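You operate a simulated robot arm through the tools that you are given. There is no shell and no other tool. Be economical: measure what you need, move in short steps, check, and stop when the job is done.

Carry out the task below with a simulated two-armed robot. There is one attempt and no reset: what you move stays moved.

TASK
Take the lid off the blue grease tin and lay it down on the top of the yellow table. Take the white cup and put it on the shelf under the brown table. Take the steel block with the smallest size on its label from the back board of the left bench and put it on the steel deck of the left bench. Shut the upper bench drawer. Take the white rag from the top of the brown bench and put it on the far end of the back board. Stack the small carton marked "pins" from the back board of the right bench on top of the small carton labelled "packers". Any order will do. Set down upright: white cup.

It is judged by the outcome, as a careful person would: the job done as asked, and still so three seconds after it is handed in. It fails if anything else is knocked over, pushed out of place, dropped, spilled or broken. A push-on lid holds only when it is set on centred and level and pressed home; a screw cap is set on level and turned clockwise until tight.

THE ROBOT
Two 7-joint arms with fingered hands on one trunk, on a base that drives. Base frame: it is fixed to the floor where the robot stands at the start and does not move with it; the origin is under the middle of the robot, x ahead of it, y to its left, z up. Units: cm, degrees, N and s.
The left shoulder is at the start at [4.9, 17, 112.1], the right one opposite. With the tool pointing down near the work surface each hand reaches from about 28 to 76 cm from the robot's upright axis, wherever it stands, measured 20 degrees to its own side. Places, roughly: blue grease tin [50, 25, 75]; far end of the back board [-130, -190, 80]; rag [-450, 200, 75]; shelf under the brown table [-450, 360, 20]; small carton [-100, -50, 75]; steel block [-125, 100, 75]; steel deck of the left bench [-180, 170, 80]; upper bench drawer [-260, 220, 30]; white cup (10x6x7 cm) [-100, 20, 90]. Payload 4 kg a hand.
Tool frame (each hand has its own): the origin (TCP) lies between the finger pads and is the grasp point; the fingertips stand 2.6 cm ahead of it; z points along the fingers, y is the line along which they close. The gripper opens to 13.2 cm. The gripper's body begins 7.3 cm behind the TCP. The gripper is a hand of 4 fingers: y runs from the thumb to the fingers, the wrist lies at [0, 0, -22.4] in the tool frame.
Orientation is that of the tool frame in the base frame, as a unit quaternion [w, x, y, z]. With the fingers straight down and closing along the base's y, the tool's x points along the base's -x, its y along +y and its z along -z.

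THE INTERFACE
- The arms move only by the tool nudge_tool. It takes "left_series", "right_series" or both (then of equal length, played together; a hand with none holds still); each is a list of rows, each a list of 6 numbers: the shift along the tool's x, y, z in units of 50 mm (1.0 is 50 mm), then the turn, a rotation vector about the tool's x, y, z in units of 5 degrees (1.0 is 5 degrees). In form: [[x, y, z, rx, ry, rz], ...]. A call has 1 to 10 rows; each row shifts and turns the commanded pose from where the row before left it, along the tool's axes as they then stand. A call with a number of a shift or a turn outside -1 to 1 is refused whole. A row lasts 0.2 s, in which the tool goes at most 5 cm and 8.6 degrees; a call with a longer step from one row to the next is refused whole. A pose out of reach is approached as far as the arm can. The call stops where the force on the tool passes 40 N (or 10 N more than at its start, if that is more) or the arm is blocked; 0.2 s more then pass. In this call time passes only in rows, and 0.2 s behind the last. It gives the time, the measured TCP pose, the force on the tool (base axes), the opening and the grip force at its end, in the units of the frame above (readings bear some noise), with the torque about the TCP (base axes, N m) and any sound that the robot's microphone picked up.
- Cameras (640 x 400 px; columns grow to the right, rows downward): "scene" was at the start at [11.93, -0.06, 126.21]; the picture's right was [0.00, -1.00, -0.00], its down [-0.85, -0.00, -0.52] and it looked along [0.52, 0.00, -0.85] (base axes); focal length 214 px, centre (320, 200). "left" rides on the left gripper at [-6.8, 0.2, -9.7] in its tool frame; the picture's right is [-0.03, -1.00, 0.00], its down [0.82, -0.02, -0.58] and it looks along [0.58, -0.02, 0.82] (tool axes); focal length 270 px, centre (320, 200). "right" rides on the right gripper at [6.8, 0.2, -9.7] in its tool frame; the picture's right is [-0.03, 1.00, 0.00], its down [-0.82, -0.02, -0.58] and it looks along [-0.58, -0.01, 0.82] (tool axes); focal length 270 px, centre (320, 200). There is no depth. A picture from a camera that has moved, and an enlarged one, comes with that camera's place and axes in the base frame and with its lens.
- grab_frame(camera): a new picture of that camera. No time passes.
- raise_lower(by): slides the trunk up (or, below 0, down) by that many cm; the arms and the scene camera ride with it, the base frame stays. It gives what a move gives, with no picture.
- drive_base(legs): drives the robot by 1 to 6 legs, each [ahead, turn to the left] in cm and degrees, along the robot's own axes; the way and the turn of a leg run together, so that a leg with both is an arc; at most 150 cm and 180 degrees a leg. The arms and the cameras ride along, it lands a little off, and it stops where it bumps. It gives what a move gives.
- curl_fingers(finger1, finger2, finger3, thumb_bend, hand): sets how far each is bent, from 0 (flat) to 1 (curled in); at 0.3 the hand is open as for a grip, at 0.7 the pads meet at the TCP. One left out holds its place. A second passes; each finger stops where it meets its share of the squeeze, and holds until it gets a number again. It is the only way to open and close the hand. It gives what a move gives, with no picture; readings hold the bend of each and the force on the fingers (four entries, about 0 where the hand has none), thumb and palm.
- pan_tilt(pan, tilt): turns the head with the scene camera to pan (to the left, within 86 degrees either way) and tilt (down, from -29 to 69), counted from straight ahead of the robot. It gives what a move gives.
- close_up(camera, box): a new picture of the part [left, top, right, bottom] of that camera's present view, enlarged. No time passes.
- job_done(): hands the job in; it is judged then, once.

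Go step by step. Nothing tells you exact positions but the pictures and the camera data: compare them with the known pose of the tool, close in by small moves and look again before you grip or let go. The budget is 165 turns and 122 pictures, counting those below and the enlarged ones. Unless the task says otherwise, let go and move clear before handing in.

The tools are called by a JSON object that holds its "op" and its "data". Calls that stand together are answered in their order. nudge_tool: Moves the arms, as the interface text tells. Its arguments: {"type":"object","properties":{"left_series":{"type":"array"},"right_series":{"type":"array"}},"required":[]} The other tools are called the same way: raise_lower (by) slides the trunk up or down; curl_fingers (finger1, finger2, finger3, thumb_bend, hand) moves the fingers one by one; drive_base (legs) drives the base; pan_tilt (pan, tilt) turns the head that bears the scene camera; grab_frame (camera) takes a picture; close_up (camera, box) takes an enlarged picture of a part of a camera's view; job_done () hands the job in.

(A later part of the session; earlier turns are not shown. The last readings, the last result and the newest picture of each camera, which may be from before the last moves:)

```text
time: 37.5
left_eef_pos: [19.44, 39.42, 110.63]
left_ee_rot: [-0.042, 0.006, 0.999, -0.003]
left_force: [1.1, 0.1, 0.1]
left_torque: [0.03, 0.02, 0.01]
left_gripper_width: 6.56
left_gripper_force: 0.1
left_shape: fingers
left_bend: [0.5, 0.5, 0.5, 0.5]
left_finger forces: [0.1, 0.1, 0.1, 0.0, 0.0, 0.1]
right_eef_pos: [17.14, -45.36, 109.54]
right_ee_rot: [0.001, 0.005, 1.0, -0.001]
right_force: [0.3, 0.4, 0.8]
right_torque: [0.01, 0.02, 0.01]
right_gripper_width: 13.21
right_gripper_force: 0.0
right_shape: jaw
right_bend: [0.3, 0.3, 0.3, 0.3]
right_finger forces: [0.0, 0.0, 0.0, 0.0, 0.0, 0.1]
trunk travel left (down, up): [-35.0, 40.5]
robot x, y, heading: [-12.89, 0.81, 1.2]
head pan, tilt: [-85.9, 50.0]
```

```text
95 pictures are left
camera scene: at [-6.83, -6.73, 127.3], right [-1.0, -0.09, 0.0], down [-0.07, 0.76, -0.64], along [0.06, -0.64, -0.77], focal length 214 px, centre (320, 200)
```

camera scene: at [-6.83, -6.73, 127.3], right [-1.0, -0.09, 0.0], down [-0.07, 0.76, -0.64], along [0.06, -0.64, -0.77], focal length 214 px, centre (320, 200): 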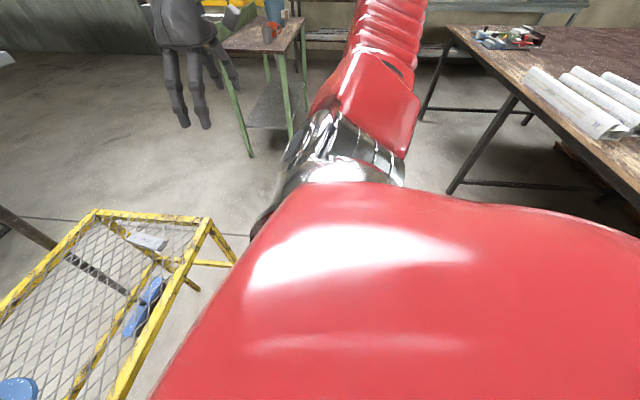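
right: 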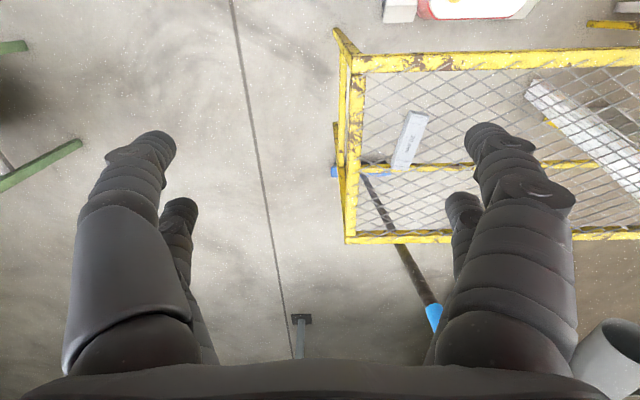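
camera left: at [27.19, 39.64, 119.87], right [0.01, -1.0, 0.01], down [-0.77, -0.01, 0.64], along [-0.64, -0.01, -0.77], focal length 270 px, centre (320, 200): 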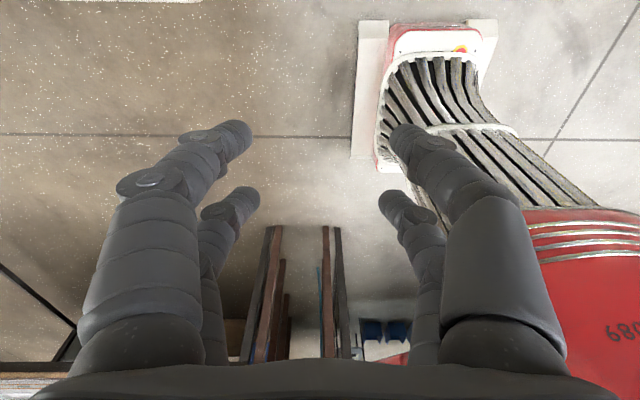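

The front bench edges look about 90 cm back, so the block is unclear. I'll try short test moves.

{"op": "drive_base", "data": {"legs": [[-8, 0]]}}

{"op": "drive_base", "data": {"legs": [[0, -60]]}}

```text
time: 38.5
left_eef_pos: [11.1, 39.17, 110.81]
left_ee_rot: [-0.041, 0.007, 0.999, -0.003]
left_force: [-0.8, 0.5, 0.5]
left_torque: [0.0, -0.02, 0.03]
left_gripper_width: 6.56
left_gripper_force: 0.0
left_shape: fingers
left_bend: [0.5, 0.5, 0.5, 0.5]
left_finger forces: [0.1, 0.0, 0.1, 0.0, 0.0, 0.0]
right_eef_pos: [8.77, -45.56, 109.72]
right_ee_rot: [0.002, 0.006, 1.0, -0.001]
right_force: [-0.1, 0.2, 0.3]
right_torque: [0.0, -0.02, 0.02]
right_gripper_width: 13.21
right_gripper_force: 0.0
right_shape: jaw
right_bend: [0.3, 0.3, 0.3, 0.3]
right_finger forces: [0.0, 0.0, 0.1, 0.0, 0.1, 0.0]
trunk travel left (down, up): [-35.0, 40.5]
robot x, y, heading: [-20.83, 0.92, 1.2]
head pan, tilt: [-85.9, 50.0]
```

```text
time: 41.6
left_eef_pos: [28.72, -8.62, 110.78]
left_ee_rot: [-0.037, 0.511, 0.859, 0.018]
left_force: [-0.3, -0.5, 0.3]
left_torque: [-0.01, 0.01, -0.01]
left_gripper_width: 6.59
left_gripper_force: 0.0
left_shape: fingers
left_bend: [0.5, 0.5, 0.5, 0.5]
left_finger forces: [0.0, 0.0, 0.0, 0.1, 0.0, 0.0]
right_eef_pos: [-46.41, -47.95, 109.65]
right_ee_rot: [-0.001, 0.51, 0.86, -0.001]
right_force: [-0.5, -0.4, -0.4]
right_torque: [0.02, -0.01, 0.0]
right_gripper_width: 13.2
right_gripper_force: 0.1
right_shape: jaw
right_bend: [0.3, 0.3, 0.3, 0.3]
right_finger forces: [0.0, 0.1, 0.1, 0.0, 0.0, 0.0]
trunk travel left (down, up): [-35.0, 40.5]
robot x, y, heading: [-17.1, 2.77, -58.9]
head pan, tilt: [-85.9, 50.0]
```

Both moves worked. I'll continue turning right to face the benches.

{"op": "drive_base", "data": {"legs": [[0, -60], [0, -60]]}}

{"op": "pan_tilt", "data": {"pan": 0, "tilt": 35}}

{"op": "grab_frame", "data": {"camera": "scene"}}

```text
time: 45.3
left_eef_pos: [-8.04, -43.41, 111.03]
left_ee_rot: [-0.021, 0.891, 0.451, 0.036]
left_force: [-2.0, 0.7, -0.2]
left_torque: [-0.02, -0.05, -0.02]
left_gripper_width: 6.59
left_gripper_force: 0.0
left_shape: fingers
left_bend: [0.5, 0.5, 0.5, 0.5]
left_finger forces: [0.0, 0.1, 0.1, 0.0, 0.1, 0.0]
right_eef_pos: [-75.45, 7.86, 109.72]
right_ee_rot: [0.001, 0.892, 0.451, -0.001]
right_force: [0.0, 0.9, -0.8]
right_torque: [-0.08, -0.04, -0.02]
right_gripper_width: 13.19
right_gripper_force: 0.0
right_shape: jaw
right_bend: [0.3, 0.3, 0.3, 0.3]
right_finger forces: [0.0, 0.1, 0.0, 0.0, 0.1, 0.0]
trunk travel left (down, up): [-35.0, 40.5]
robot x, y, heading: [-13.17, 0.65, -124.2]
head pan, tilt: [-85.9, 50.0]
stopped in leg 2: the robot was blocked; the commanded pose is now the measured one
```

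```text
time: 46.9
left_eef_pos: [-7.69, -43.59, 111.02]
left_ee_rot: [-0.023, 0.892, 0.451, 0.035]
left_force: [0.1, -0.5, -0.4]
left_torque: [-0.03, 0.0, -0.01]
left_gripper_width: 6.59
left_gripper_force: 0.1
left_shape: fingers
left_bend: [0.5, 0.5, 0.5, 0.5]
left_finger forces: [0.1, 0.1, 0.1, 0.0, 0.0, 0.0]
right_eef_pos: [-75.2, 7.72, 109.89]
right_ee_rot: [0.0, 0.892, 0.451, -0.002]
right_force: [0.2, -0.6, 0.5]
right_torque: [-0.03, -0.03, 0.0]
right_gripper_width: 13.2
right_gripper_force: 0.1
right_shape: jaw
right_bend: [0.3, 0.3, 0.3, 0.3]
right_finger forces: [0.1, 0.1, 0.0, 0.1, 0.0, 0.1]
trunk travel left (down, up): [-35.0, 40.5]
robot x, y, heading: [-13.59, 0.47, -124.1]
head pan, tilt: [0.0, 35.0]
```

```text
94 pictures are left
camera scene: at [-21.1, -11.27, 129.47], right [-0.83, 0.56, 0.0], down [0.32, 0.48, -0.82], along [-0.46, -0.68, -0.57], focal length 214 px, centre (320, 200)
```

scene: 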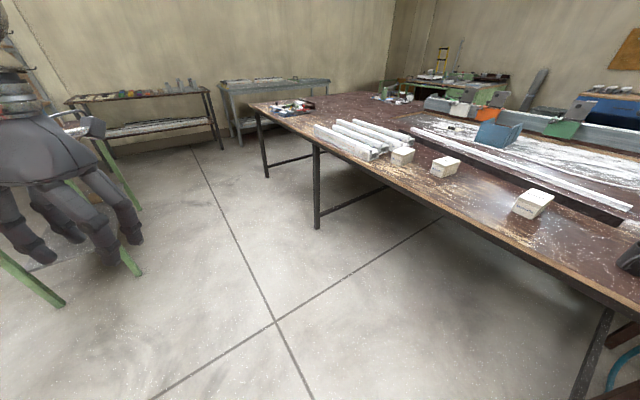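

The blocks come only in multi-leg calls, while single legs run fine. I'll use single legs and turn the rest of the way.

{"op": "drive_base", "data": {"legs": [[0, -56]]}}

{"op": "grab_frame", "data": {"camera": "scene"}}

```text
time: 50.1
left_eef_pos: [-46.86, -28.36, 111.16]
left_ee_rot: [-0.002, 0.999, -0.022, 0.042]
left_force: [0.7, 0.4, -1.0]
left_torque: [-0.02, 0.0, 0.0]
left_gripper_width: 6.6
left_gripper_force: 0.1
left_shape: fingers
left_bend: [0.5, 0.5, 0.5, 0.5]
left_finger forces: [0.1, 0.1, 0.0, 0.0, 0.0, 0.1]
right_eef_pos: [-41.63, 56.38, 109.82]
right_ee_rot: [-0.002, 1.0, -0.023, -0.003]
right_force: [0.1, 0.7, -1.7]
right_torque: [-0.06, -0.02, -0.03]
right_gripper_width: 13.21
right_gripper_force: 0.1
right_shape: jaw
right_bend: [0.3, 0.3, 0.3, 0.3]
right_finger forces: [0.1, 0.1, 0.0, 0.0, 0.0, 0.0]
trunk travel left (down, up): [-35.0, 40.5]
robot x, y, heading: [-13.48, -3.99, -179.6]
head pan, tilt: [0.0, 35.0]
stopped in leg 1: the robot was blocked; the commanded pose is now the measured one
```

```text
93 pictures are left
camera scene: at [-27.4, -3.8, 129.46], right [-0.01, 1.0, 0.0], down [0.57, 0.0, -0.82], along [-0.82, -0.01, -0.57], focal length 214 px, centre (320, 200)
```

scene: 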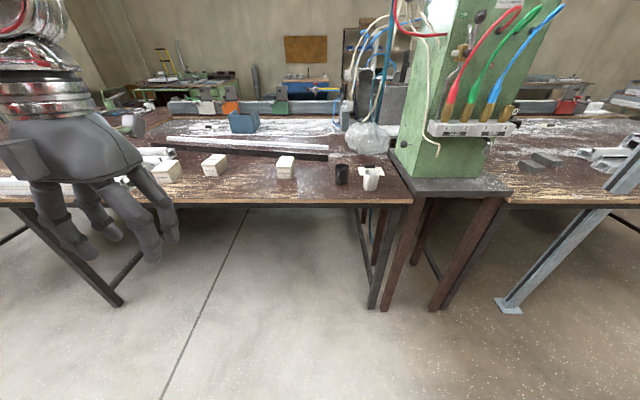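

I'm facing the benches now: three small cartons, a black cup and the white cup are on the brown table. I'll zoom in on the cartons and the cup.

{"op": "close_up", "data": {"camera": "scene", "box": [140, 135, 300, 235]}}

{"op": "close_up", "data": {"camera": "scene", "box": [260, 120, 420, 220]}}

```text
4.00 times, centred on (220, 185) of scene
camera zoom: at [-27.4, -3.8, 129.46], right [-0.01, 1.0, 0.0], down [0.57, 0.0, -0.82], along [-0.82, -0.01, -0.57], focal length 858 px, centre (720, 260)
```

zoom: 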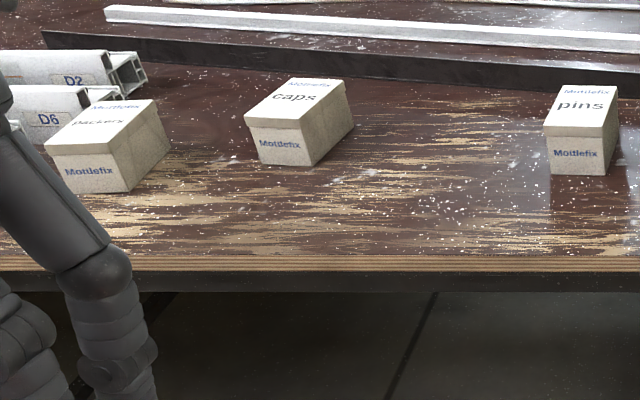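

```text
4.00 times, centred on (340, 170) of scene
camera zoom: at [-27.4, -3.8, 129.46], right [-0.01, 1.0, 0.0], down [0.57, 0.0, -0.82], along [-0.82, -0.01, -0.57], focal length 858 px, centre (240, 320)
```

zoom: 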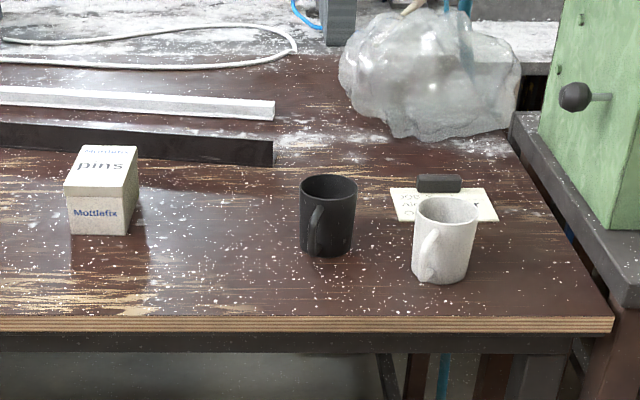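

"pins" is at about [-125, -23] and "packers" at about [-120, -83]. I'll drive toward about [-60, -50] to serve both.

{"op": "drive_base", "data": {"legs": [[0, 45]]}}

{"op": "drive_base", "data": {"legs": [[60, 0]]}}

{"op": "drive_base", "data": {"legs": [[0, -45]]}}

{"op": "pan_tilt", "data": {"pan": 0, "tilt": 45}}

{"op": "grab_frame", "data": {"camera": "scene"}}

```text
time: 52.5
left_eef_pos: [-19.39, -45.17, 111.03]
left_ee_rot: [-0.019, 0.93, 0.365, 0.037]
left_force: [0.4, 0.6, 0.2]
left_torque: [0.02, 0.01, 0.01]
left_gripper_width: 6.59
left_gripper_force: 0.1
left_shape: fingers
left_bend: [0.5, 0.5, 0.5, 0.5]
left_finger forces: [0.0, 0.0, 0.1, 0.0, 0.1, 0.0]
right_eef_pos: [-75.94, 18.09, 109.97]
right_ee_rot: [-0.001, 0.931, 0.364, -0.003]
right_force: [-0.8, 0.1, -0.4]
right_torque: [0.03, 0.0, 0.02]
right_gripper_width: 13.2
right_gripper_force: 0.2
right_shape: jaw
right_bend: [0.3, 0.3, 0.3, 0.3]
right_finger forces: [0.0, 0.0, 0.0, 0.0, 0.1, 0.1]
trunk travel left (down, up): [-35.0, 40.5]
robot x, y, heading: [-15.73, -2.18, -134.2]
head pan, tilt: [0.0, 35.0]
```

```text
time: 56.0
left_eef_pos: [-62.24, -88.47, 111.04]
left_ee_rot: [-0.02, 0.931, 0.362, 0.038]
left_force: [-0.6, 0.1, -0.6]
left_torque: [0.03, -0.01, 0.04]
left_gripper_width: 6.59
left_gripper_force: 0.0
left_shape: fingers
left_bend: [0.5, 0.5, 0.5, 0.5]
left_finger forces: [0.0, 0.1, 0.0, 0.0, 0.1, 0.1]
right_eef_pos: [-118.37, -24.7, 110.1]
right_ee_rot: [-0.002, 0.933, 0.361, -0.004]
right_force: [-0.2, 0.0, -0.4]
right_torque: [-0.01, -0.02, 0.01]
right_gripper_width: 13.19
right_gripper_force: 0.1
right_shape: jaw
right_bend: [0.3, 0.3, 0.3, 0.3]
right_finger forces: [0.0, 0.0, 0.0, 0.0, 0.0, 0.0]
trunk travel left (down, up): [-35.0, 40.5]
robot x, y, heading: [-58.21, -45.34, -134.9]
head pan, tilt: [0.0, 35.0]
```

```text
time: 58.4
left_eef_pos: [-92.0, -72.68, 111.1]
left_ee_rot: [-0.004, 0.999, -0.024, 0.042]
left_force: [0.2, 0.0, 0.1]
left_torque: [0.03, -0.02, -0.02]
left_gripper_width: 6.6
left_gripper_force: 0.1
left_shape: fingers
left_bend: [0.5, 0.5, 0.5, 0.5]
left_finger forces: [0.1, 0.1, 0.0, 0.1, 0.0, 0.1]
right_eef_pos: [-86.36, 11.83, 110.02]
right_ee_rot: [-0.002, 1.0, -0.024, -0.002]
right_force: [-0.3, 0.5, 0.5]
right_torque: [-0.02, -0.02, 0.01]
right_gripper_width: 13.21
right_gripper_force: 0.2
right_shape: jaw
right_bend: [0.3, 0.3, 0.3, 0.3]
right_finger forces: [0.1, 0.0, 0.0, 0.0, 0.1, 0.0]
trunk travel left (down, up): [-35.0, 40.5]
robot x, y, heading: [-58.48, -48.56, -179.5]
head pan, tilt: [0.0, 35.0]
```

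```text
time: 59.1
left_eef_pos: [-91.69, -72.97, 111.07]
left_ee_rot: [-0.004, 0.999, -0.025, 0.042]
left_force: [-0.5, -0.7, 0.5]
left_torque: [0.04, 0.03, -0.01]
left_gripper_width: 6.59
left_gripper_force: 0.0
left_shape: fingers
left_bend: [0.5, 0.5, 0.5, 0.5]
left_finger forces: [0.1, 0.0, 0.0, 0.0, 0.0, 0.1]
right_eef_pos: [-86.12, 11.65, 110.28]
right_ee_rot: [-0.004, 1.0, -0.023, -0.003]
right_force: [-0.2, 0.0, -0.1]
right_torque: [0.01, -0.01, 0.02]
right_gripper_width: 13.21
right_gripper_force: 0.1
right_shape: jaw
right_bend: [0.3, 0.3, 0.3, 0.3]
right_finger forces: [0.0, 0.0, 0.0, 0.1, 0.1, 0.0]
trunk travel left (down, up): [-35.0, 40.5]
robot x, y, heading: [-58.24, -48.22, -179.4]
head pan, tilt: [0.0, 45.0]
```

```text
90 pictures are left
camera scene: at [-71.57, -48.79, 127.99], right [-0.01, 1.0, 0.0], down [0.71, 0.01, -0.71], along [-0.71, -0.01, -0.71], focal length 214 px, centre (320, 200)
```

scene: 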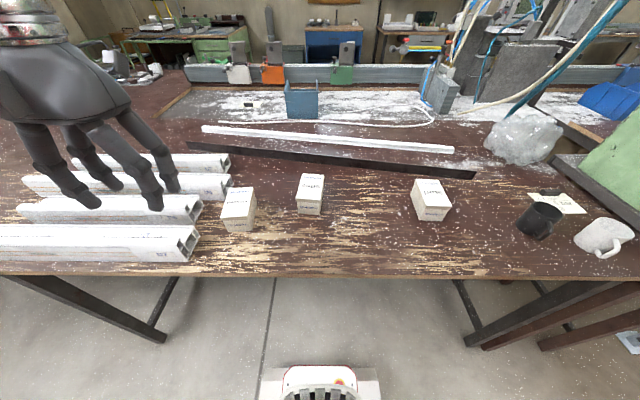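

Triangulating the two views puts the "pins" top at about [-114, -20, 89] and "packers" at about [-110, -69.5]. I'll move the right hand over "pins".

{"op": "nudge_tool", "data": {"right_series": [[-0.56, 0.633, 0, 0, 0, 0], [-0.56, 0.633, 0, 0, 0, 0], [-0.56, 0.633, 0, 0, 0, 0], [-0.56, 0.633, 0, 0, 0, 0], [-0.56, 0.633, 0, 0, 0, 0], [-0.56, 0.633, 0, 0, 0, 0], [-0.56, 0.633, 0, 0, 0, 0], [-0.56, 0.633, 0, 0, 0, 0], [-0.56, 0.633, 0, 0, 0, 0], [-0.56, 0.633, 0, 0, 0, 0]]}}

{"op": "grab_frame", "data": {"camera": "right"}}

```text
time: 61.3
left_eef_pos: [-91.96, -72.85, 111.15]
left_ee_rot: [-0.004, 0.999, -0.024, 0.043]
left_force: [-0.7, -0.5, 0.3]
left_torque: [0.01, 0.04, 0.01]
left_gripper_width: 6.61
left_gripper_force: 0.0
left_shape: fingers
left_bend: [0.5, 0.5, 0.5, 0.5]
left_finger forces: [0.1, 0.0, 0.1, 0.1, 0.0, 0.0]
right_eef_pos: [-115.87, -18.27, 110.37]
right_ee_rot: [-0.002, 1.0, -0.024, -0.002]
right_force: [-0.9, 0.4, 0.2]
right_torque: [0.01, -0.02, 0.03]
right_gripper_width: 13.2
right_gripper_force: 0.0
right_shape: jaw
right_bend: [0.3, 0.3, 0.3, 0.3]
right_finger forces: [0.0, 0.0, 0.0, 0.0, 0.1, 0.0]
trunk travel left (down, up): [-35.0, 40.5]
robot x, y, heading: [-58.34, -48.24, -179.3]
head pan, tilt: [0.0, 45.0]
```

```text
89 pictures are left
camera right: at [-109.16, -18.89, 119.9], right [-0.07, -1.0, -0.01], down [-0.81, 0.06, 0.58], along [-0.58, 0.05, -0.81], focal length 270 px, centre (320, 200)
```

right: 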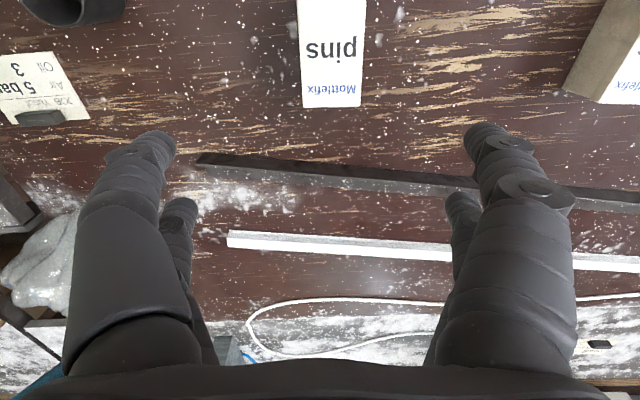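

The carton's far edge is at x≈-118.5 and its centre at about [-113.7, -19.6]. It is 7.7 cm wide, aligned with the hand, so I'll shift and descend partway.

{"op": "nudge_tool", "data": {"right_series": [[0.44, 0.26, 0, 0, 0, 0], [0, 0, 0.9, 0, 0, 0], [0, 0, 0.9, 0, 0, 0], [0, 0, 0.9, 0, 0, 0], [0, 0, 0.8, 0, 0, 0]]}}

{"op": "grab_frame", "data": {"camera": "right"}}

{"op": "close_up", "data": {"camera": "scene", "box": [360, 130, 520, 230]}}

```text
time: 62.5
left_eef_pos: [-91.88, -72.79, 111.11]
left_ee_rot: [-0.003, 0.999, -0.023, 0.042]
left_force: [0.1, 0.7, 0.8]
left_torque: [-0.02, 0.02, 0.0]
left_gripper_width: 6.6
left_gripper_force: 0.1
left_shape: fingers
left_bend: [0.5, 0.5, 0.5, 0.5]
left_finger forces: [0.0, 0.0, 0.1, 0.1, 0.0, 0.0]
right_eef_pos: [-113.92, -19.53, 92.71]
right_ee_rot: [-0.003, 1.0, -0.024, -0.003]
right_force: [0.4, 0.0, 0.2]
right_torque: [-0.02, 0.0, -0.02]
right_gripper_width: 13.22
right_gripper_force: 0.1
right_shape: jaw
right_bend: [0.3, 0.3, 0.3, 0.3]
right_finger forces: [0.1, 0.0, 0.0, 0.1, 0.1, 0.0]
trunk travel left (down, up): [-35.0, 40.5]
robot x, y, heading: [-58.65, -48.72, -179.7]
head pan, tilt: [0.0, 45.0]
```

```text
88 pictures are left
camera right: at [-106.96, -20.16, 102.45], right [-0.07, -1.0, -0.01], down [-0.81, 0.06, 0.58], along [-0.58, 0.05, -0.81], focal length 270 px, centre (320, 200)
```

right: 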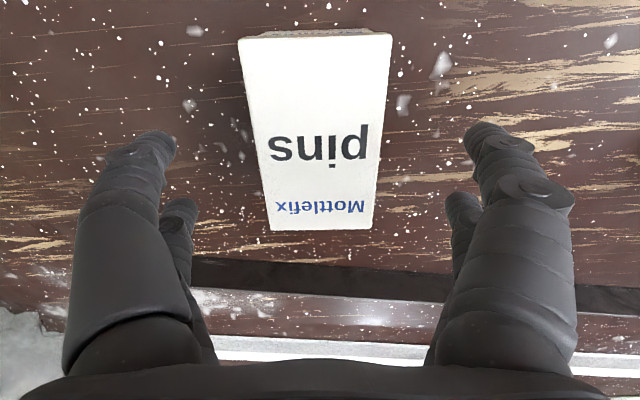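

```text
4.00 times, centred on (440, 180) of scene
camera zoom: at [-71.64, -48.63, 127.98], right [-0.01, 1.0, 0.0], down [0.71, 0.01, -0.71], along [-0.71, -0.01, -0.71], focal length 858 px, centre (-160, 280)
```

zoom: 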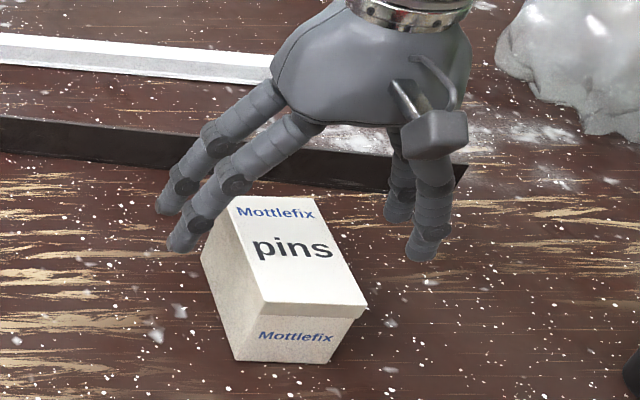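

The carton is centred between the fingers. I'll descend so the tips are just above the table, then close.

{"op": "nudge_tool", "data": {"right_series": [[0, 0, 0.4, 0, 0, 0], [0, 0, 0.4, 0, 0, 0], [0, 0, 0.34, 0, 0, 0]]}}

{"op": "close_up", "data": {"camera": "scene", "box": [360, 130, 520, 230]}}

```text
time: 63.3
left_eef_pos: [-91.87, -72.7, 111.13]
left_ee_rot: [-0.003, 0.999, -0.023, 0.042]
left_force: [0.6, -1.1, -0.7]
left_torque: [-0.01, 0.0, 0.01]
left_gripper_width: 6.56
left_gripper_force: 0.1
left_shape: fingers
left_bend: [0.5, 0.5, 0.5, 0.5]
left_finger forces: [0.0, 0.0, 0.0, 0.1, 0.1, 0.1]
right_eef_pos: [-113.87, -19.64, 87.04]
right_ee_rot: [-0.003, 1.0, -0.024, -0.003]
right_force: [0.3, 0.0, -0.7]
right_torque: [0.01, 0.04, -0.04]
right_gripper_width: 13.17
right_gripper_force: 0.0
right_shape: jaw
right_bend: [0.3, 0.3, 0.3, 0.3]
right_finger forces: [0.0, 0.0, 0.0, 0.0, 0.0, 0.0]
trunk travel left (down, up): [-35.0, 40.5]
robot x, y, heading: [-58.43, -48.33, -179.2]
head pan, tilt: [0.0, 45.0]
```

```text
4.00 times, centred on (440, 180) of scene
camera zoom: at [-71.66, -48.63, 127.98], right [-0.01, 1.0, 0.0], down [0.71, 0.01, -0.71], along [-0.71, -0.01, -0.71], focal length 858 px, centre (-160, 280)
```

zoom: 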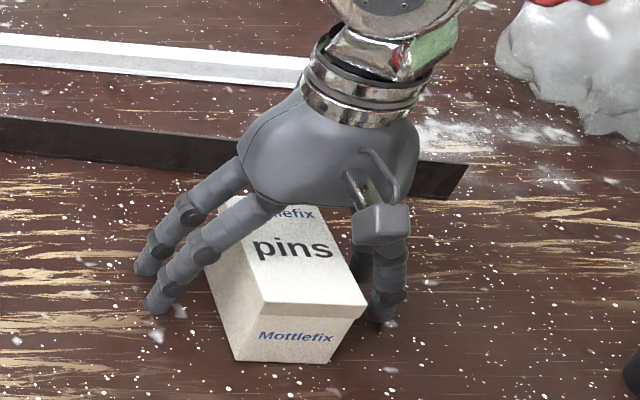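

{"op": "curl_fingers", "data": {"hand": "right", "finger1": 0.7, "finger2": 0.7, "finger3": 0.7, "thumb_bend": 0.7}}

{"op": "nudge_tool", "data": {"right_series": [[0, 0, -0.2, 0, 0, 0], [0, 0, -0.3, 0, 0, 0]]}}

{"op": "close_up", "data": {"camera": "scene", "box": [360, 130, 520, 230]}}

```text
time: 64.3
left_eef_pos: [-91.79, -72.71, 111.27]
left_ee_rot: [-0.003, 0.999, -0.024, 0.041]
left_force: [0.5, 0.1, -0.4]
left_torque: [0.02, 0.01, 0.0]
left_gripper_width: 6.59
left_gripper_force: 0.1
left_shape: fingers
left_bend: [0.5, 0.5, 0.5, 0.5]
left_finger forces: [0.0, 0.0, 0.1, 0.0, 0.0, 0.1]
right_eef_pos: [-113.86, -19.53, 87.17]
right_ee_rot: [-0.002, 1.0, -0.026, -0.005]
right_force: [-3.5, 5.7, 20.8]
right_torque: [-0.69, 0.13, -0.17]
right_gripper_width: 5.77
right_gripper_force: 35.0
right_shape: fingers
right_bend: [0.53, 0.51, 0.55, 0.61]
right_finger forces: [23.1, 21.6, 8.9, 0.0, 16.4, 0.1]
trunk travel left (down, up): [-35.0, 40.5]
robot x, y, heading: [-58.17, -48.84, -179.5]
head pan, tilt: [0.0, 45.0]
```

```text
time: 64.9
left_eef_pos: [-91.83, -72.75, 111.08]
left_ee_rot: [-0.003, 0.999, -0.024, 0.041]
left_force: [0.2, 0.4, 0.5]
left_torque: [-0.03, 0.03, 0.02]
left_gripper_width: 6.57
left_gripper_force: 0.0
left_shape: fingers
left_bend: [0.5, 0.5, 0.5, 0.5]
left_finger forces: [0.0, 0.1, 0.0, 0.1, 0.1, 0.1]
right_eef_pos: [-113.74, -19.6, 89.47]
right_ee_rot: [-0.003, 1.0, -0.024, -0.001]
right_force: [-0.5, -0.2, -1.3]
right_torque: [0.02, -0.02, -0.02]
right_gripper_width: 5.75
right_gripper_force: 22.6
right_shape: fingers
right_bend: [0.51, 0.49, 0.56, 0.62]
right_finger forces: [10.9, 11.1, 7.4, 0.0, 14.6, 0.1]
trunk travel left (down, up): [-35.0, 40.5]
robot x, y, heading: [-58.44, -48.4, -179.4]
head pan, tilt: [0.0, 45.0]
```

```text
4.00 times, centred on (440, 180) of scene
camera zoom: at [-71.6, -48.64, 127.98], right [-0.01, 1.0, 0.0], down [0.71, 0.01, -0.71], along [-0.71, -0.01, -0.71], focal length 858 px, centre (-160, 280)
```

zoom: 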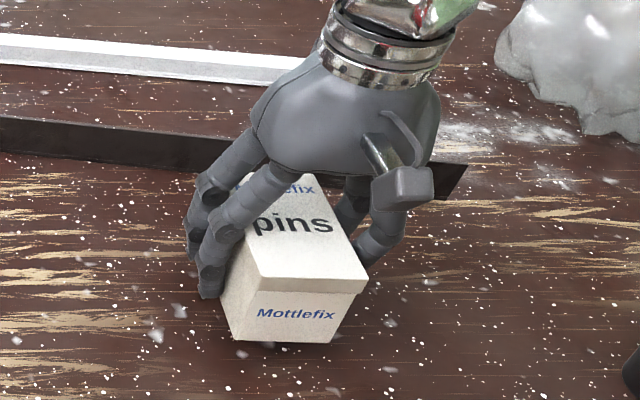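

The carton is held level. I'll raise it and move the left hand aside, then travel toward "packers".

{"op": "nudge_tool", "data": {"right_series": [[0, 0, -0.6, 0, 0, 0], [0, 0, -0.7, 0, 0, 0], [0, 0, -0.7, 0, 0, 0], [0, 0, -0.7, 0, 0, 0], [0, 0, -0.3, 0, 0, 0]], "left_series": [[0, 0.8, -0.2, 0, 0, 0], [0, 0.8, -0.2, 0, 0, 0], [0, 0.8, -0.2, 0, 0, 0], [0, 0.8, -0.2, 0, 0, 0], [0, 0.8, -0.2, 0, 0, 0]]}}

{"op": "nudge_tool", "data": {"right_series": [[0.12, 0.7, 0, 0, 0, 0], [0.12, 0.7, 0, 0, 0, 0], [0.12, 0.7, 0, 0, 0, 0], [0.12, 0.7, 0, 0, 0, 0], [0.12, 0.7, 0, 0, 0, 0], [0.12, 0.7, 0, 0, 0, 0], [0.12, 0.7, 0, 0, 0, 0], [0.12, 0.7, 0, 0, 0, 0], [0.12, 0.7, 0, 0, 0, 0]]}}

{"op": "grab_frame", "data": {"camera": "scene"}}

{"op": "grab_frame", "data": {"camera": "right"}}

```text
time: 66.1
left_eef_pos: [-93.96, -92.3, 115.56]
left_ee_rot: [-0.003, 0.999, -0.025, 0.042]
left_force: [0.1, 0.0, 0.0]
left_torque: [-0.03, -0.02, 0.0]
left_gripper_width: 6.57
left_gripper_force: 0.0
left_shape: fingers
left_bend: [0.5, 0.5, 0.5, 0.5]
left_finger forces: [0.0, 0.0, 0.1, 0.1, 0.0, 0.1]
left hand out of reach, approached as far as the arm can: row 5
right_eef_pos: [-113.76, -19.79, 104.46]
right_ee_rot: [-0.004, 1.0, -0.024, -0.001]
right_force: [0.0, 0.8, -1.4]
right_torque: [0.0, 0.01, 0.0]
right_gripper_width: 5.73
right_gripper_force: 21.9
right_shape: fingers
right_bend: [0.51, 0.49, 0.56, 0.62]
right_finger forces: [11.0, 11.1, 7.3, 0.0, 14.6, 0.0]
trunk travel left (down, up): [-35.0, 40.5]
robot x, y, heading: [-58.75, -48.14, -179.7]
head pan, tilt: [0.0, 45.0]
```

```text
time: 68.1
left_eef_pos: [-93.98, -92.25, 115.53]
left_ee_rot: [-0.004, 0.999, -0.025, 0.042]
left_force: [0.9, 0.3, 0.6]
left_torque: [-0.03, 0.04, 0.0]
left_gripper_width: 6.6
left_gripper_force: 0.1
left_shape: fingers
left_bend: [0.5, 0.5, 0.5, 0.5]
left_finger forces: [0.1, 0.2, 0.0, 0.0, 0.0, 0.0]
right_eef_pos: [-109.9, -35.37, 104.68]
right_ee_rot: [-0.002, 1.0, -0.024, -0.003]
right_force: [-0.4, 0.2, -0.8]
right_torque: [-0.03, 0.04, -0.01]
right_gripper_width: 5.76
right_gripper_force: 21.6
right_shape: fingers
right_bend: [0.51, 0.49, 0.56, 0.62]
right_finger forces: [10.5, 11.1, 7.3, 0.1, 14.5, 0.1]
right hand out of reach, approached as far as the arm can: row 5, 6, 7, 8, 9
trunk travel left (down, up): [-35.0, 40.5]
robot x, y, heading: [-58.25, -48.37, -179.6]
head pan, tilt: [0.0, 45.0]
```

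```text
84 pictures are left
camera scene: at [-71.6, -48.65, 127.99], right [-0.01, 1.0, 0.0], down [0.71, 0.01, -0.71], along [-0.71, -0.01, -0.71], focal length 214 px, centre (320, 200)
```

scene: 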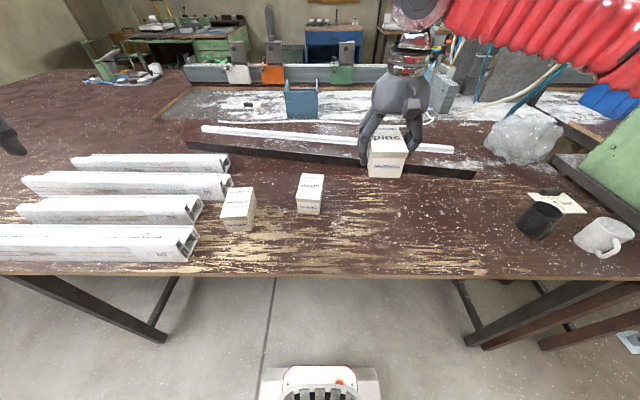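

```text
83 pictures are left
camera right: at [-103.1, -35.96, 114.5], right [-0.07, -1.0, -0.01], down [-0.81, 0.06, 0.58], along [-0.58, 0.05, -0.81], focal length 270 px, centre (320, 200)
```

right: 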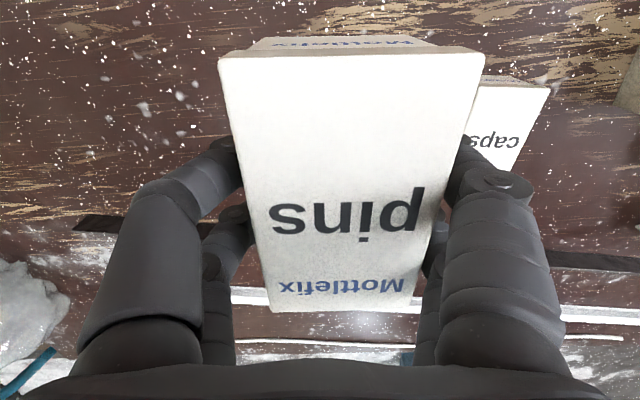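

The right hand can't cross the midline, so I'll turn the base left 45°. That swings the carton over toward "packers".

{"op": "drive_base", "data": {"legs": [[0, 45]]}}

{"op": "pan_tilt", "data": {"pan": -20, "tilt": 45}}

{"op": "grab_frame", "data": {"camera": "scene"}}

```text
time: 69.5
left_eef_pos: [-81.25, -99.86, 115.64]
left_ee_rot: [-0.009, 0.993, 0.111, 0.039]
left_force: [-0.5, 0.4, 0.6]
left_torque: [-0.02, 0.04, 0.0]
left_gripper_width: 6.59
left_gripper_force: 0.1
left_shape: fingers
left_bend: [0.5, 0.5, 0.5, 0.5]
left_finger forces: [0.0, 0.1, 0.0, 0.1, 0.1, 0.0]
right_eef_pos: [-111.33, -49.32, 103.78]
right_ee_rot: [0.065, 0.994, 0.084, 0.02]
right_force: [0.1, 0.1, -1.7]
right_torque: [0.01, 0.09, 0.0]
right_gripper_width: 5.64
right_gripper_force: 21.0
right_shape: fingers
right_bend: [0.5, 0.49, 0.58, 0.63]
right_finger forces: [10.2, 10.6, 6.9, 0.1, 14.3, 0.1]
trunk travel left (down, up): [-35.0, 40.5]
robot x, y, heading: [-58.73, -46.89, -163.5]
head pan, tilt: [0.0, 45.0]
stopped in leg 1: the force on the tool passed its limit (the readings are from after the stop); the commanded pose is now the measured one
```

```text
time: 70.4
left_eef_pos: [-81.38, -99.72, 115.52]
left_ee_rot: [-0.009, 0.993, 0.112, 0.039]
left_force: [0.8, 0.6, -0.1]
left_torque: [-0.02, 0.01, 0.01]
left_gripper_width: 6.59
left_gripper_force: 0.0
left_shape: fingers
left_bend: [0.5, 0.5, 0.5, 0.5]
left_finger forces: [0.0, 0.0, 0.0, 0.1, 0.0, 0.1]
right_eef_pos: [-111.45, -49.4, 103.71]
right_ee_rot: [0.065, 0.994, 0.084, 0.02]
right_force: [0.7, -0.1, -1.9]
right_torque: [0.05, 0.0, 0.0]
right_gripper_width: 5.64
right_gripper_force: 21.3
right_shape: fingers
right_bend: [0.5, 0.49, 0.58, 0.63]
right_finger forces: [10.3, 10.7, 6.9, 0.0, 14.2, 0.0]
trunk travel left (down, up): [-35.0, 40.5]
robot x, y, heading: [-58.63, -47.09, -163.7]
head pan, tilt: [-20.0, 45.0]
```

```text
82 pictures are left
camera scene: at [-71.79, -47.88, 127.99], right [0.06, 1.0, 0.0], down [0.71, -0.04, -0.71], along [-0.71, 0.04, -0.71], focal length 214 px, centre (320, 200)
```

scene: 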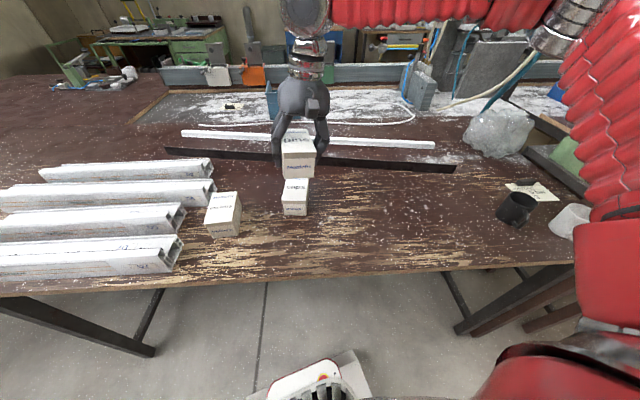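

The turn stopped early on force. I'll look toward the right arm's elbow to see whether it is touching the pillar or its hoses.

{"op": "pan_tilt", "data": {"pan": -60, "tilt": 15}}

{"op": "grab_frame", "data": {"camera": "scene"}}

```text
time: 71.5
left_eef_pos: [-81.35, -99.75, 115.58]
left_ee_rot: [-0.009, 0.993, 0.112, 0.039]
left_force: [0.1, -0.7, 0.6]
left_torque: [-0.01, -0.02, -0.01]
left_gripper_width: 6.57
left_gripper_force: 0.0
left_shape: fingers
left_bend: [0.5, 0.5, 0.5, 0.5]
left_finger forces: [0.0, 0.0, 0.0, 0.0, 0.0, 0.1]
right_eef_pos: [-111.47, -49.51, 103.66]
right_ee_rot: [0.064, 0.994, 0.083, 0.022]
right_force: [0.1, -0.4, -1.4]
right_torque: [-0.02, 0.02, -0.06]
right_gripper_width: 5.66
right_gripper_force: 20.7
right_shape: fingers
right_bend: [0.5, 0.49, 0.58, 0.63]
right_finger forces: [10.4, 10.7, 7.0, 0.0, 14.3, 0.0]
trunk travel left (down, up): [-35.0, 40.5]
robot x, y, heading: [-58.53, -47.06, -163.6]
head pan, tilt: [-60.0, 15.0]
```

```text
81 pictures are left
camera scene: at [-70.47, -41.97, 132.66], right [0.69, 0.72, 0.0], down [0.19, -0.18, -0.97], along [-0.7, 0.67, -0.26], focal length 214 px, centre (320, 200)
```

scene: 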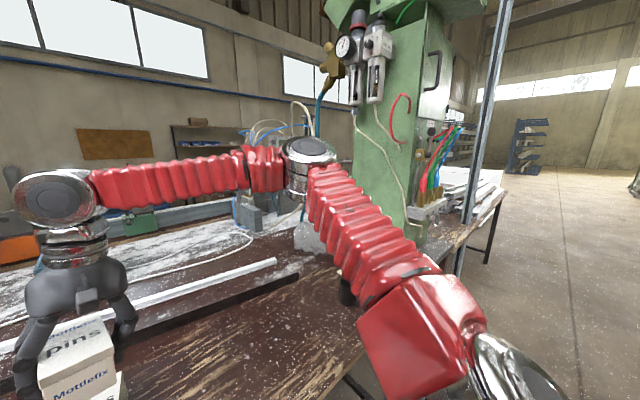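

The elbow looks clear of the pillar, so the stop was probably strain at the edge of reach. I'll level the hand, draw it back to its own side, then turn in smaller legs.

{"op": "nudge_tool", "data": {"right_series": [[0, -0.4, -0.1, 0.75, -0.19, 0], [0, -0.6, -0.1, 0.75, -0.19, 0], [0, -0.6, -0.1, 0, 0, 0], [0, -0.6, 0, 0, 0, 0]]}}

{"op": "drive_base", "data": {"legs": [[0, 15]]}}

{"op": "drive_base", "data": {"legs": [[0, 15]]}}

{"op": "pan_tilt", "data": {"pan": -20, "tilt": 45}}

{"op": "grab_frame", "data": {"camera": "scene"}}

```text
time: 72.5
left_eef_pos: [-81.33, -99.66, 115.61]
left_ee_rot: [-0.009, 0.993, 0.112, 0.039]
left_force: [-0.2, -0.2, -0.7]
left_torque: [-0.01, 0.01, 0.03]
left_gripper_width: 6.6
left_gripper_force: 0.1
left_shape: fingers
left_bend: [0.5, 0.5, 0.5, 0.5]
left_finger forces: [0.1, 0.0, 0.1, 0.1, 0.0, 0.1]
right_eef_pos: [-113.35, -38.43, 104.77]
right_ee_rot: [0.001, 0.996, 0.084, -0.003]
right_force: [0.9, 0.2, -0.1]
right_torque: [0.01, 0.0, 0.0]
right_gripper_width: 5.63
right_gripper_force: 21.1
right_shape: fingers
right_bend: [0.5, 0.49, 0.58, 0.63]
right_finger forces: [10.4, 10.6, 6.9, 0.1, 14.1, 0.0]
trunk travel left (down, up): [-35.0, 40.5]
robot x, y, heading: [-58.97, -46.68, -163.6]
head pan, tilt: [-60.0, 15.0]
```

```text
time: 73.8
left_eef_pos: [-67.02, -103.63, 115.47]
left_ee_rot: [-0.014, 0.969, 0.243, 0.036]
left_force: [0.1, 0.3, 0.3]
left_torque: [0.02, -0.01, -0.01]
left_gripper_width: 6.6
left_gripper_force: 0.0
left_shape: fingers
left_bend: [0.5, 0.5, 0.5, 0.5]
left_finger forces: [0.0, 0.0, 0.1, 0.0, 0.0, 0.1]
right_eef_pos: [-113.34, -53.11, 104.8]
right_ee_rot: [0.002, 0.977, 0.215, -0.002]
right_force: [0.9, 0.5, -2.1]
right_torque: [0.02, -0.03, -0.04]
right_gripper_width: 5.63
right_gripper_force: 21.0
right_shape: fingers
right_bend: [0.5, 0.49, 0.58, 0.63]
right_finger forces: [10.5, 10.6, 7.0, 0.1, 14.1, 0.0]
trunk travel left (down, up): [-35.0, 40.5]
robot x, y, heading: [-59.27, -45.27, -148.3]
head pan, tilt: [-60.0, 15.0]
```

```text
time: 75.0
left_eef_pos: [-51.81, -103.84, 115.16]
left_ee_rot: [-0.02, 0.928, 0.37, 0.033]
left_force: [0.2, -0.1, 0.9]
left_torque: [0.0, 0.02, 0.02]
left_gripper_width: 6.59
left_gripper_force: 0.1
left_shape: fingers
left_bend: [0.5, 0.5, 0.5, 0.5]
left_finger forces: [0.0, 0.0, 0.0, 0.0, 0.1, 0.0]
right_eef_pos: [-109.47, -67.04, 104.84]
right_ee_rot: [0.001, 0.939, 0.343, -0.001]
right_force: [0.2, 0.7, -2.1]
right_torque: [0.0, 0.05, 0.02]
right_gripper_width: 5.63
right_gripper_force: 21.0
right_shape: fingers
right_bend: [0.5, 0.49, 0.58, 0.63]
right_finger forces: [10.5, 10.6, 6.9, 0.0, 14.2, 0.0]
trunk travel left (down, up): [-35.0, 40.5]
robot x, y, heading: [-61.07, -44.66, -133.2]
head pan, tilt: [-60.0, 15.0]
```

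```text
time: 76.1
left_eef_pos: [-51.94, -103.88, 115.24]
left_ee_rot: [-0.019, 0.928, 0.37, 0.034]
left_force: [0.1, 0.4, -0.1]
left_torque: [0.0, -0.02, -0.02]
left_gripper_width: 6.58
left_gripper_force: 0.1
left_shape: fingers
left_bend: [0.5, 0.5, 0.5, 0.5]
left_finger forces: [0.1, 0.1, 0.0, 0.0, 0.1, 0.0]
right_eef_pos: [-109.53, -67.11, 104.92]
right_ee_rot: [0.001, 0.939, 0.343, -0.001]
right_force: [-0.6, -0.2, -0.6]
right_torque: [0.01, 0.0, -0.05]
right_gripper_width: 5.65
right_gripper_force: 21.7
right_shape: fingers
right_bend: [0.5, 0.49, 0.58, 0.63]
right_finger forces: [10.5, 10.6, 6.9, 0.0, 14.3, 0.0]
trunk travel left (down, up): [-35.0, 40.5]
robot x, y, heading: [-60.59, -44.44, -133.0]
head pan, tilt: [-20.0, 45.0]
```

```text
80 pictures are left
camera scene: at [-71.23, -52.06, 127.99], right [-0.45, 0.89, 0.0], down [0.63, 0.32, -0.71], along [-0.63, -0.32, -0.71], focal length 214 px, centre (320, 200)
```

scene: 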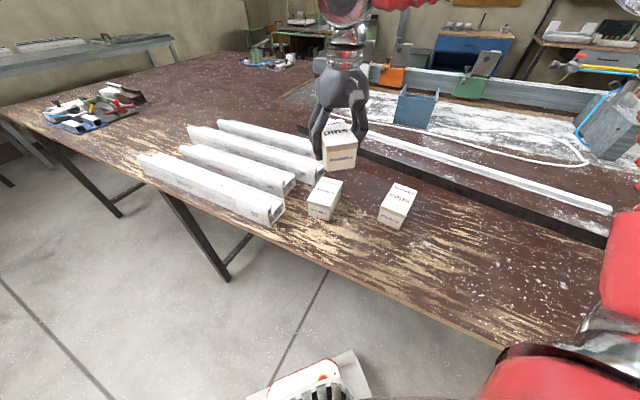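

The carton is now close to above "packers". I'll zoom in to locate the "packers" top precisely.

{"op": "close_up", "data": {"camera": "scene", "box": [270, 125, 398, 225]}}

{"op": "grab_frame", "data": {"camera": "right"}}

```text
4.00 times, centred on (334, 175) of scene
camera zoom: at [-71.23, -52.06, 127.99], right [-0.45, 0.89, 0.0], down [0.63, 0.32, -0.71], along [-0.63, -0.32, -0.71], focal length 858 px, centre (264, 300)
```

zoom: 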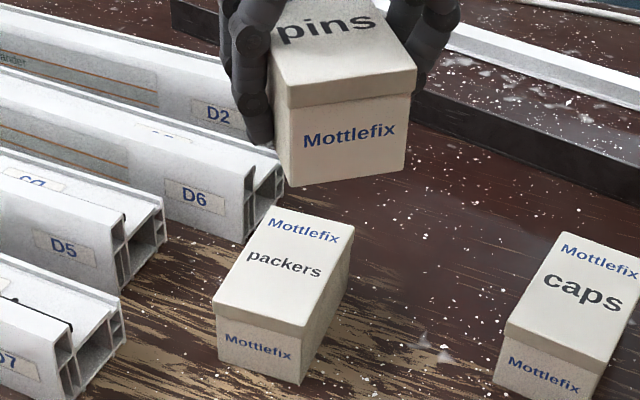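

```text
78 pictures are left
camera right: at [-104.17, -62.81, 114.64], right [0.62, -0.78, 0.0], down [-0.64, -0.51, 0.58], along [-0.45, -0.36, -0.81], focal length 270 px, centre (320, 200)
```

right: 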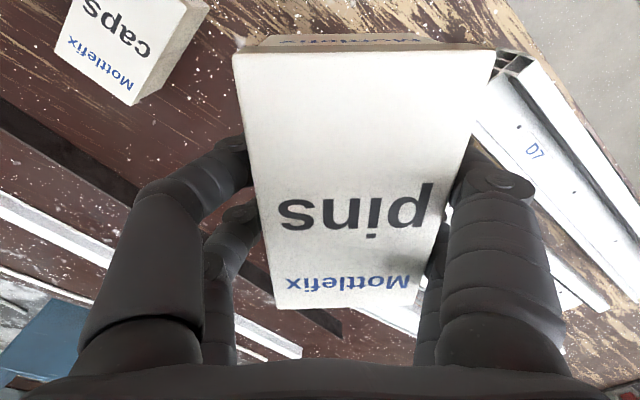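

"packers" is centred at about [-110, -70] with its long axis yawed about 7° left. The held carton is at about 43°, so I'll rotate the hand about 36° to align them.

{"op": "nudge_tool", "data": {"right_series": [[0, 0, 0, 0, 0, 0.9], [0, 0, 0, 0, 0, 0.9], [0, 0, 0, 0, 0, 0.9], [0, 0, 0, 0, 0, 0.9], [0, 0, 0, 0, 0, 0.9], [0, 0, 0, 0, 0, 0.9], [0, 0, 0, 0, 0, 0.9], [0, 0, 0, 0, 0, 0.9]]}}

{"op": "close_up", "data": {"camera": "scene", "box": [270, 125, 398, 225]}}

{"op": "grab_frame", "data": {"camera": "right"}}

```text
time: 77.9
left_eef_pos: [-52.02, -103.97, 115.32]
left_ee_rot: [-0.02, 0.928, 0.369, 0.033]
left_force: [-0.1, 0.7, -0.4]
left_torque: [0.01, 0.03, 0.02]
left_gripper_width: 6.58
left_gripper_force: 0.2
left_shape: fingers
left_bend: [0.5, 0.5, 0.5, 0.5]
left_finger forces: [0.0, 0.1, 0.0, 0.0, 0.0, 0.1]
right_eef_pos: [-109.54, -67.14, 104.88]
right_ee_rot: [0.001, 0.999, 0.034, 0.0]
right_force: [0.2, 0.1, -0.7]
right_torque: [0.0, 0.04, -0.04]
right_gripper_width: 5.65
right_gripper_force: 21.0
right_shape: fingers
right_bend: [0.5, 0.49, 0.58, 0.63]
right_finger forces: [10.5, 10.7, 6.9, 0.0, 14.1, 0.1]
trunk travel left (down, up): [-35.0, 40.5]
robot x, y, heading: [-60.72, -44.7, -132.9]
head pan, tilt: [-20.0, 45.0]
```

```text
4.00 times, centred on (334, 175) of scene
camera zoom: at [-71.22, -52.07, 127.98], right [-0.45, 0.89, 0.0], down [0.63, 0.32, -0.71], along [-0.63, -0.32, -0.71], focal length 858 px, centre (264, 300)
```

zoom: 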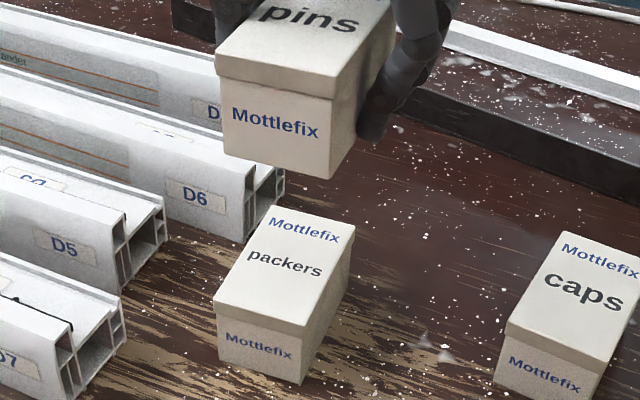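

```text
76 pictures are left
camera right: at [-102.61, -66.79, 114.69], right [0.04, -1.0, 0.0], down [-0.82, -0.03, 0.58], along [-0.58, -0.03, -0.82], focal length 270 px, centre (320, 200)
```

right: 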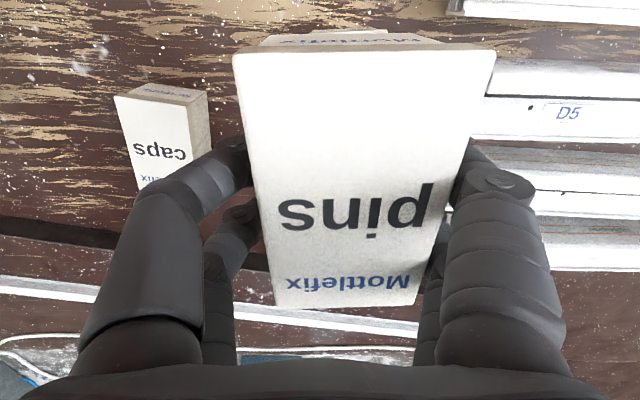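

The cartons are aligned now. I'll shift about (-1.6, -1.75) and descend to just above "packers".

{"op": "nudge_tool", "data": {"right_series": [[-0.34, 0.33, 0, 0, 0, 0], [0, 0, 0.6, 0, 0, 0], [0, 0, 0.6, 0, 0, 0], [0, 0, 0.6, 0, 0, 0]]}}

{"op": "close_up", "data": {"camera": "scene", "box": [270, 125, 398, 225]}}

```text
time: 78.9
left_eef_pos: [-51.87, -103.82, 115.18]
left_ee_rot: [-0.02, 0.928, 0.37, 0.033]
left_force: [0.3, 0.7, 0.4]
left_torque: [0.0, 0.0, 0.0]
left_gripper_width: 6.56
left_gripper_force: 0.0
left_shape: fingers
left_bend: [0.5, 0.5, 0.5, 0.5]
left_finger forces: [0.0, 0.1, 0.0, 0.1, 0.1, 0.1]
right_eef_pos: [-111.14, -68.93, 95.88]
right_ee_rot: [0.002, 0.999, 0.035, 0.0]
right_force: [0.1, -1.2, -1.1]
right_torque: [-0.02, -0.01, 0.01]
right_gripper_width: 5.62
right_gripper_force: 20.6
right_shape: fingers
right_bend: [0.5, 0.49, 0.58, 0.63]
right_finger forces: [10.6, 10.6, 7.0, 0.0, 14.2, 0.0]
trunk travel left (down, up): [-35.0, 40.5]
robot x, y, heading: [-60.18, -44.53, -133.1]
head pan, tilt: [-20.0, 45.0]
```

```text
4.00 times, centred on (334, 175) of scene
camera zoom: at [-71.24, -52.08, 127.98], right [-0.45, 0.89, 0.0], down [0.63, 0.32, -0.71], along [-0.63, -0.32, -0.71], focal length 858 px, centre (264, 300)
```

zoom: 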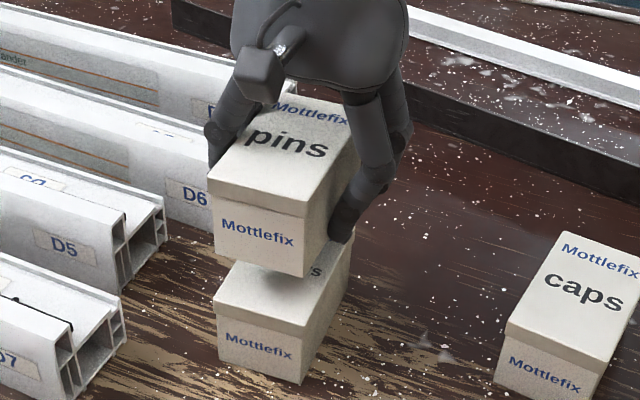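

Alignment looks good, with a gap of about 3 cm. I'll lower gently.

{"op": "nudge_tool", "data": {"right_series": [[0, 0, 0.3, 0, 0, 0], [0, 0, 0.2, 0, 0, 0]]}}

{"op": "close_up", "data": {"camera": "scene", "box": [270, 125, 398, 225]}}

```text
time: 79.5
left_eef_pos: [-51.94, -103.99, 115.22]
left_ee_rot: [-0.02, 0.928, 0.37, 0.033]
left_force: [0.0, 0.7, 0.4]
left_torque: [0.02, -0.01, -0.05]
left_gripper_width: 6.6
left_gripper_force: 0.1
left_shape: fingers
left_bend: [0.5, 0.5, 0.5, 0.5]
left_finger forces: [0.0, 0.0, 0.0, 0.0, 0.1, 0.0]
right_eef_pos: [-111.21, -68.97, 93.45]
right_ee_rot: [0.001, 0.999, 0.036, -0.001]
right_force: [-0.7, -0.5, 0.7]
right_torque: [-0.05, 0.06, 0.01]
right_gripper_width: 5.64
right_gripper_force: 21.8
right_shape: fingers
right_bend: [0.5, 0.49, 0.58, 0.63]
right_finger forces: [10.5, 10.5, 7.0, 0.0, 14.0, 0.0]
trunk travel left (down, up): [-35.0, 40.5]
robot x, y, heading: [-60.46, -44.55, -132.9]
head pan, tilt: [-20.0, 45.0]
```

```text
4.00 times, centred on (334, 175) of scene
camera zoom: at [-71.19, -52.04, 127.99], right [-0.45, 0.89, 0.0], down [0.63, 0.32, -0.71], along [-0.63, -0.32, -0.71], focal length 858 px, centre (264, 300)
```

zoom: 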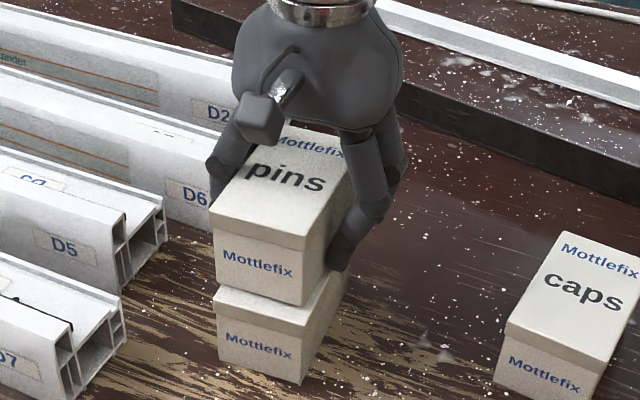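

{"op": "nudge_tool", "data": {"right_series": [[0, 0, 0.1, 0, 0, 0], [0, 0, 0.06, 0, 0, 0]]}}

{"op": "close_up", "data": {"camera": "scene", "box": [286, 150, 382, 225]}}

```text
time: 80.1
left_eef_pos: [-51.75, -103.91, 115.36]
left_ee_rot: [-0.02, 0.928, 0.37, 0.032]
left_force: [-0.6, 0.3, -0.8]
left_torque: [0.01, 0.01, 0.01]
left_gripper_width: 6.57
left_gripper_force: 0.0
left_shape: fingers
left_bend: [0.5, 0.5, 0.5, 0.5]
left_finger forces: [0.0, 0.0, 0.0, 0.0, 0.0, 0.0]
right_eef_pos: [-111.06, -69.03, 93.03]
right_ee_rot: [0.005, 0.999, 0.035, -0.003]
right_force: [-5.0, 1.9, 30.8]
right_torque: [-0.42, 0.05, -0.06]
right_gripper_width: 5.62
right_gripper_force: 23.5
right_shape: fingers
right_bend: [0.51, 0.49, 0.59, 0.63]
right_finger forces: [11.0, 11.3, 8.4, 0.1, 16.0, 0.0]
trunk travel left (down, up): [-35.0, 40.5]
robot x, y, heading: [-60.23, -44.57, -133.3]
head pan, tilt: [-20.0, 45.0]
```

```text
5.33 times, centred on (334, 188) of scene
camera zoom: at [-71.02, -51.91, 128.06], right [-0.45, 0.89, 0.0], down [0.63, 0.32, -0.71], along [-0.63, -0.32, -0.71], focal length 1144 px, centre (245, 267)
```

zoom: 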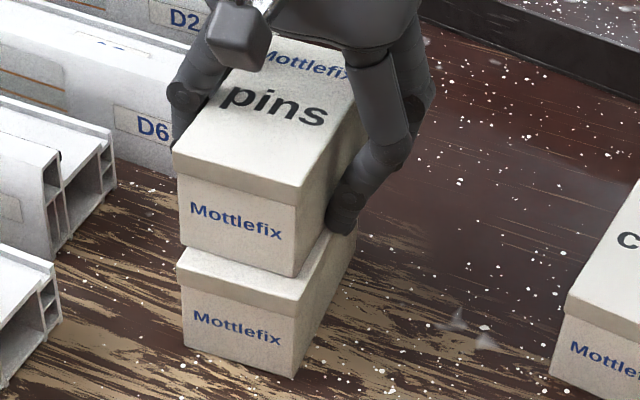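

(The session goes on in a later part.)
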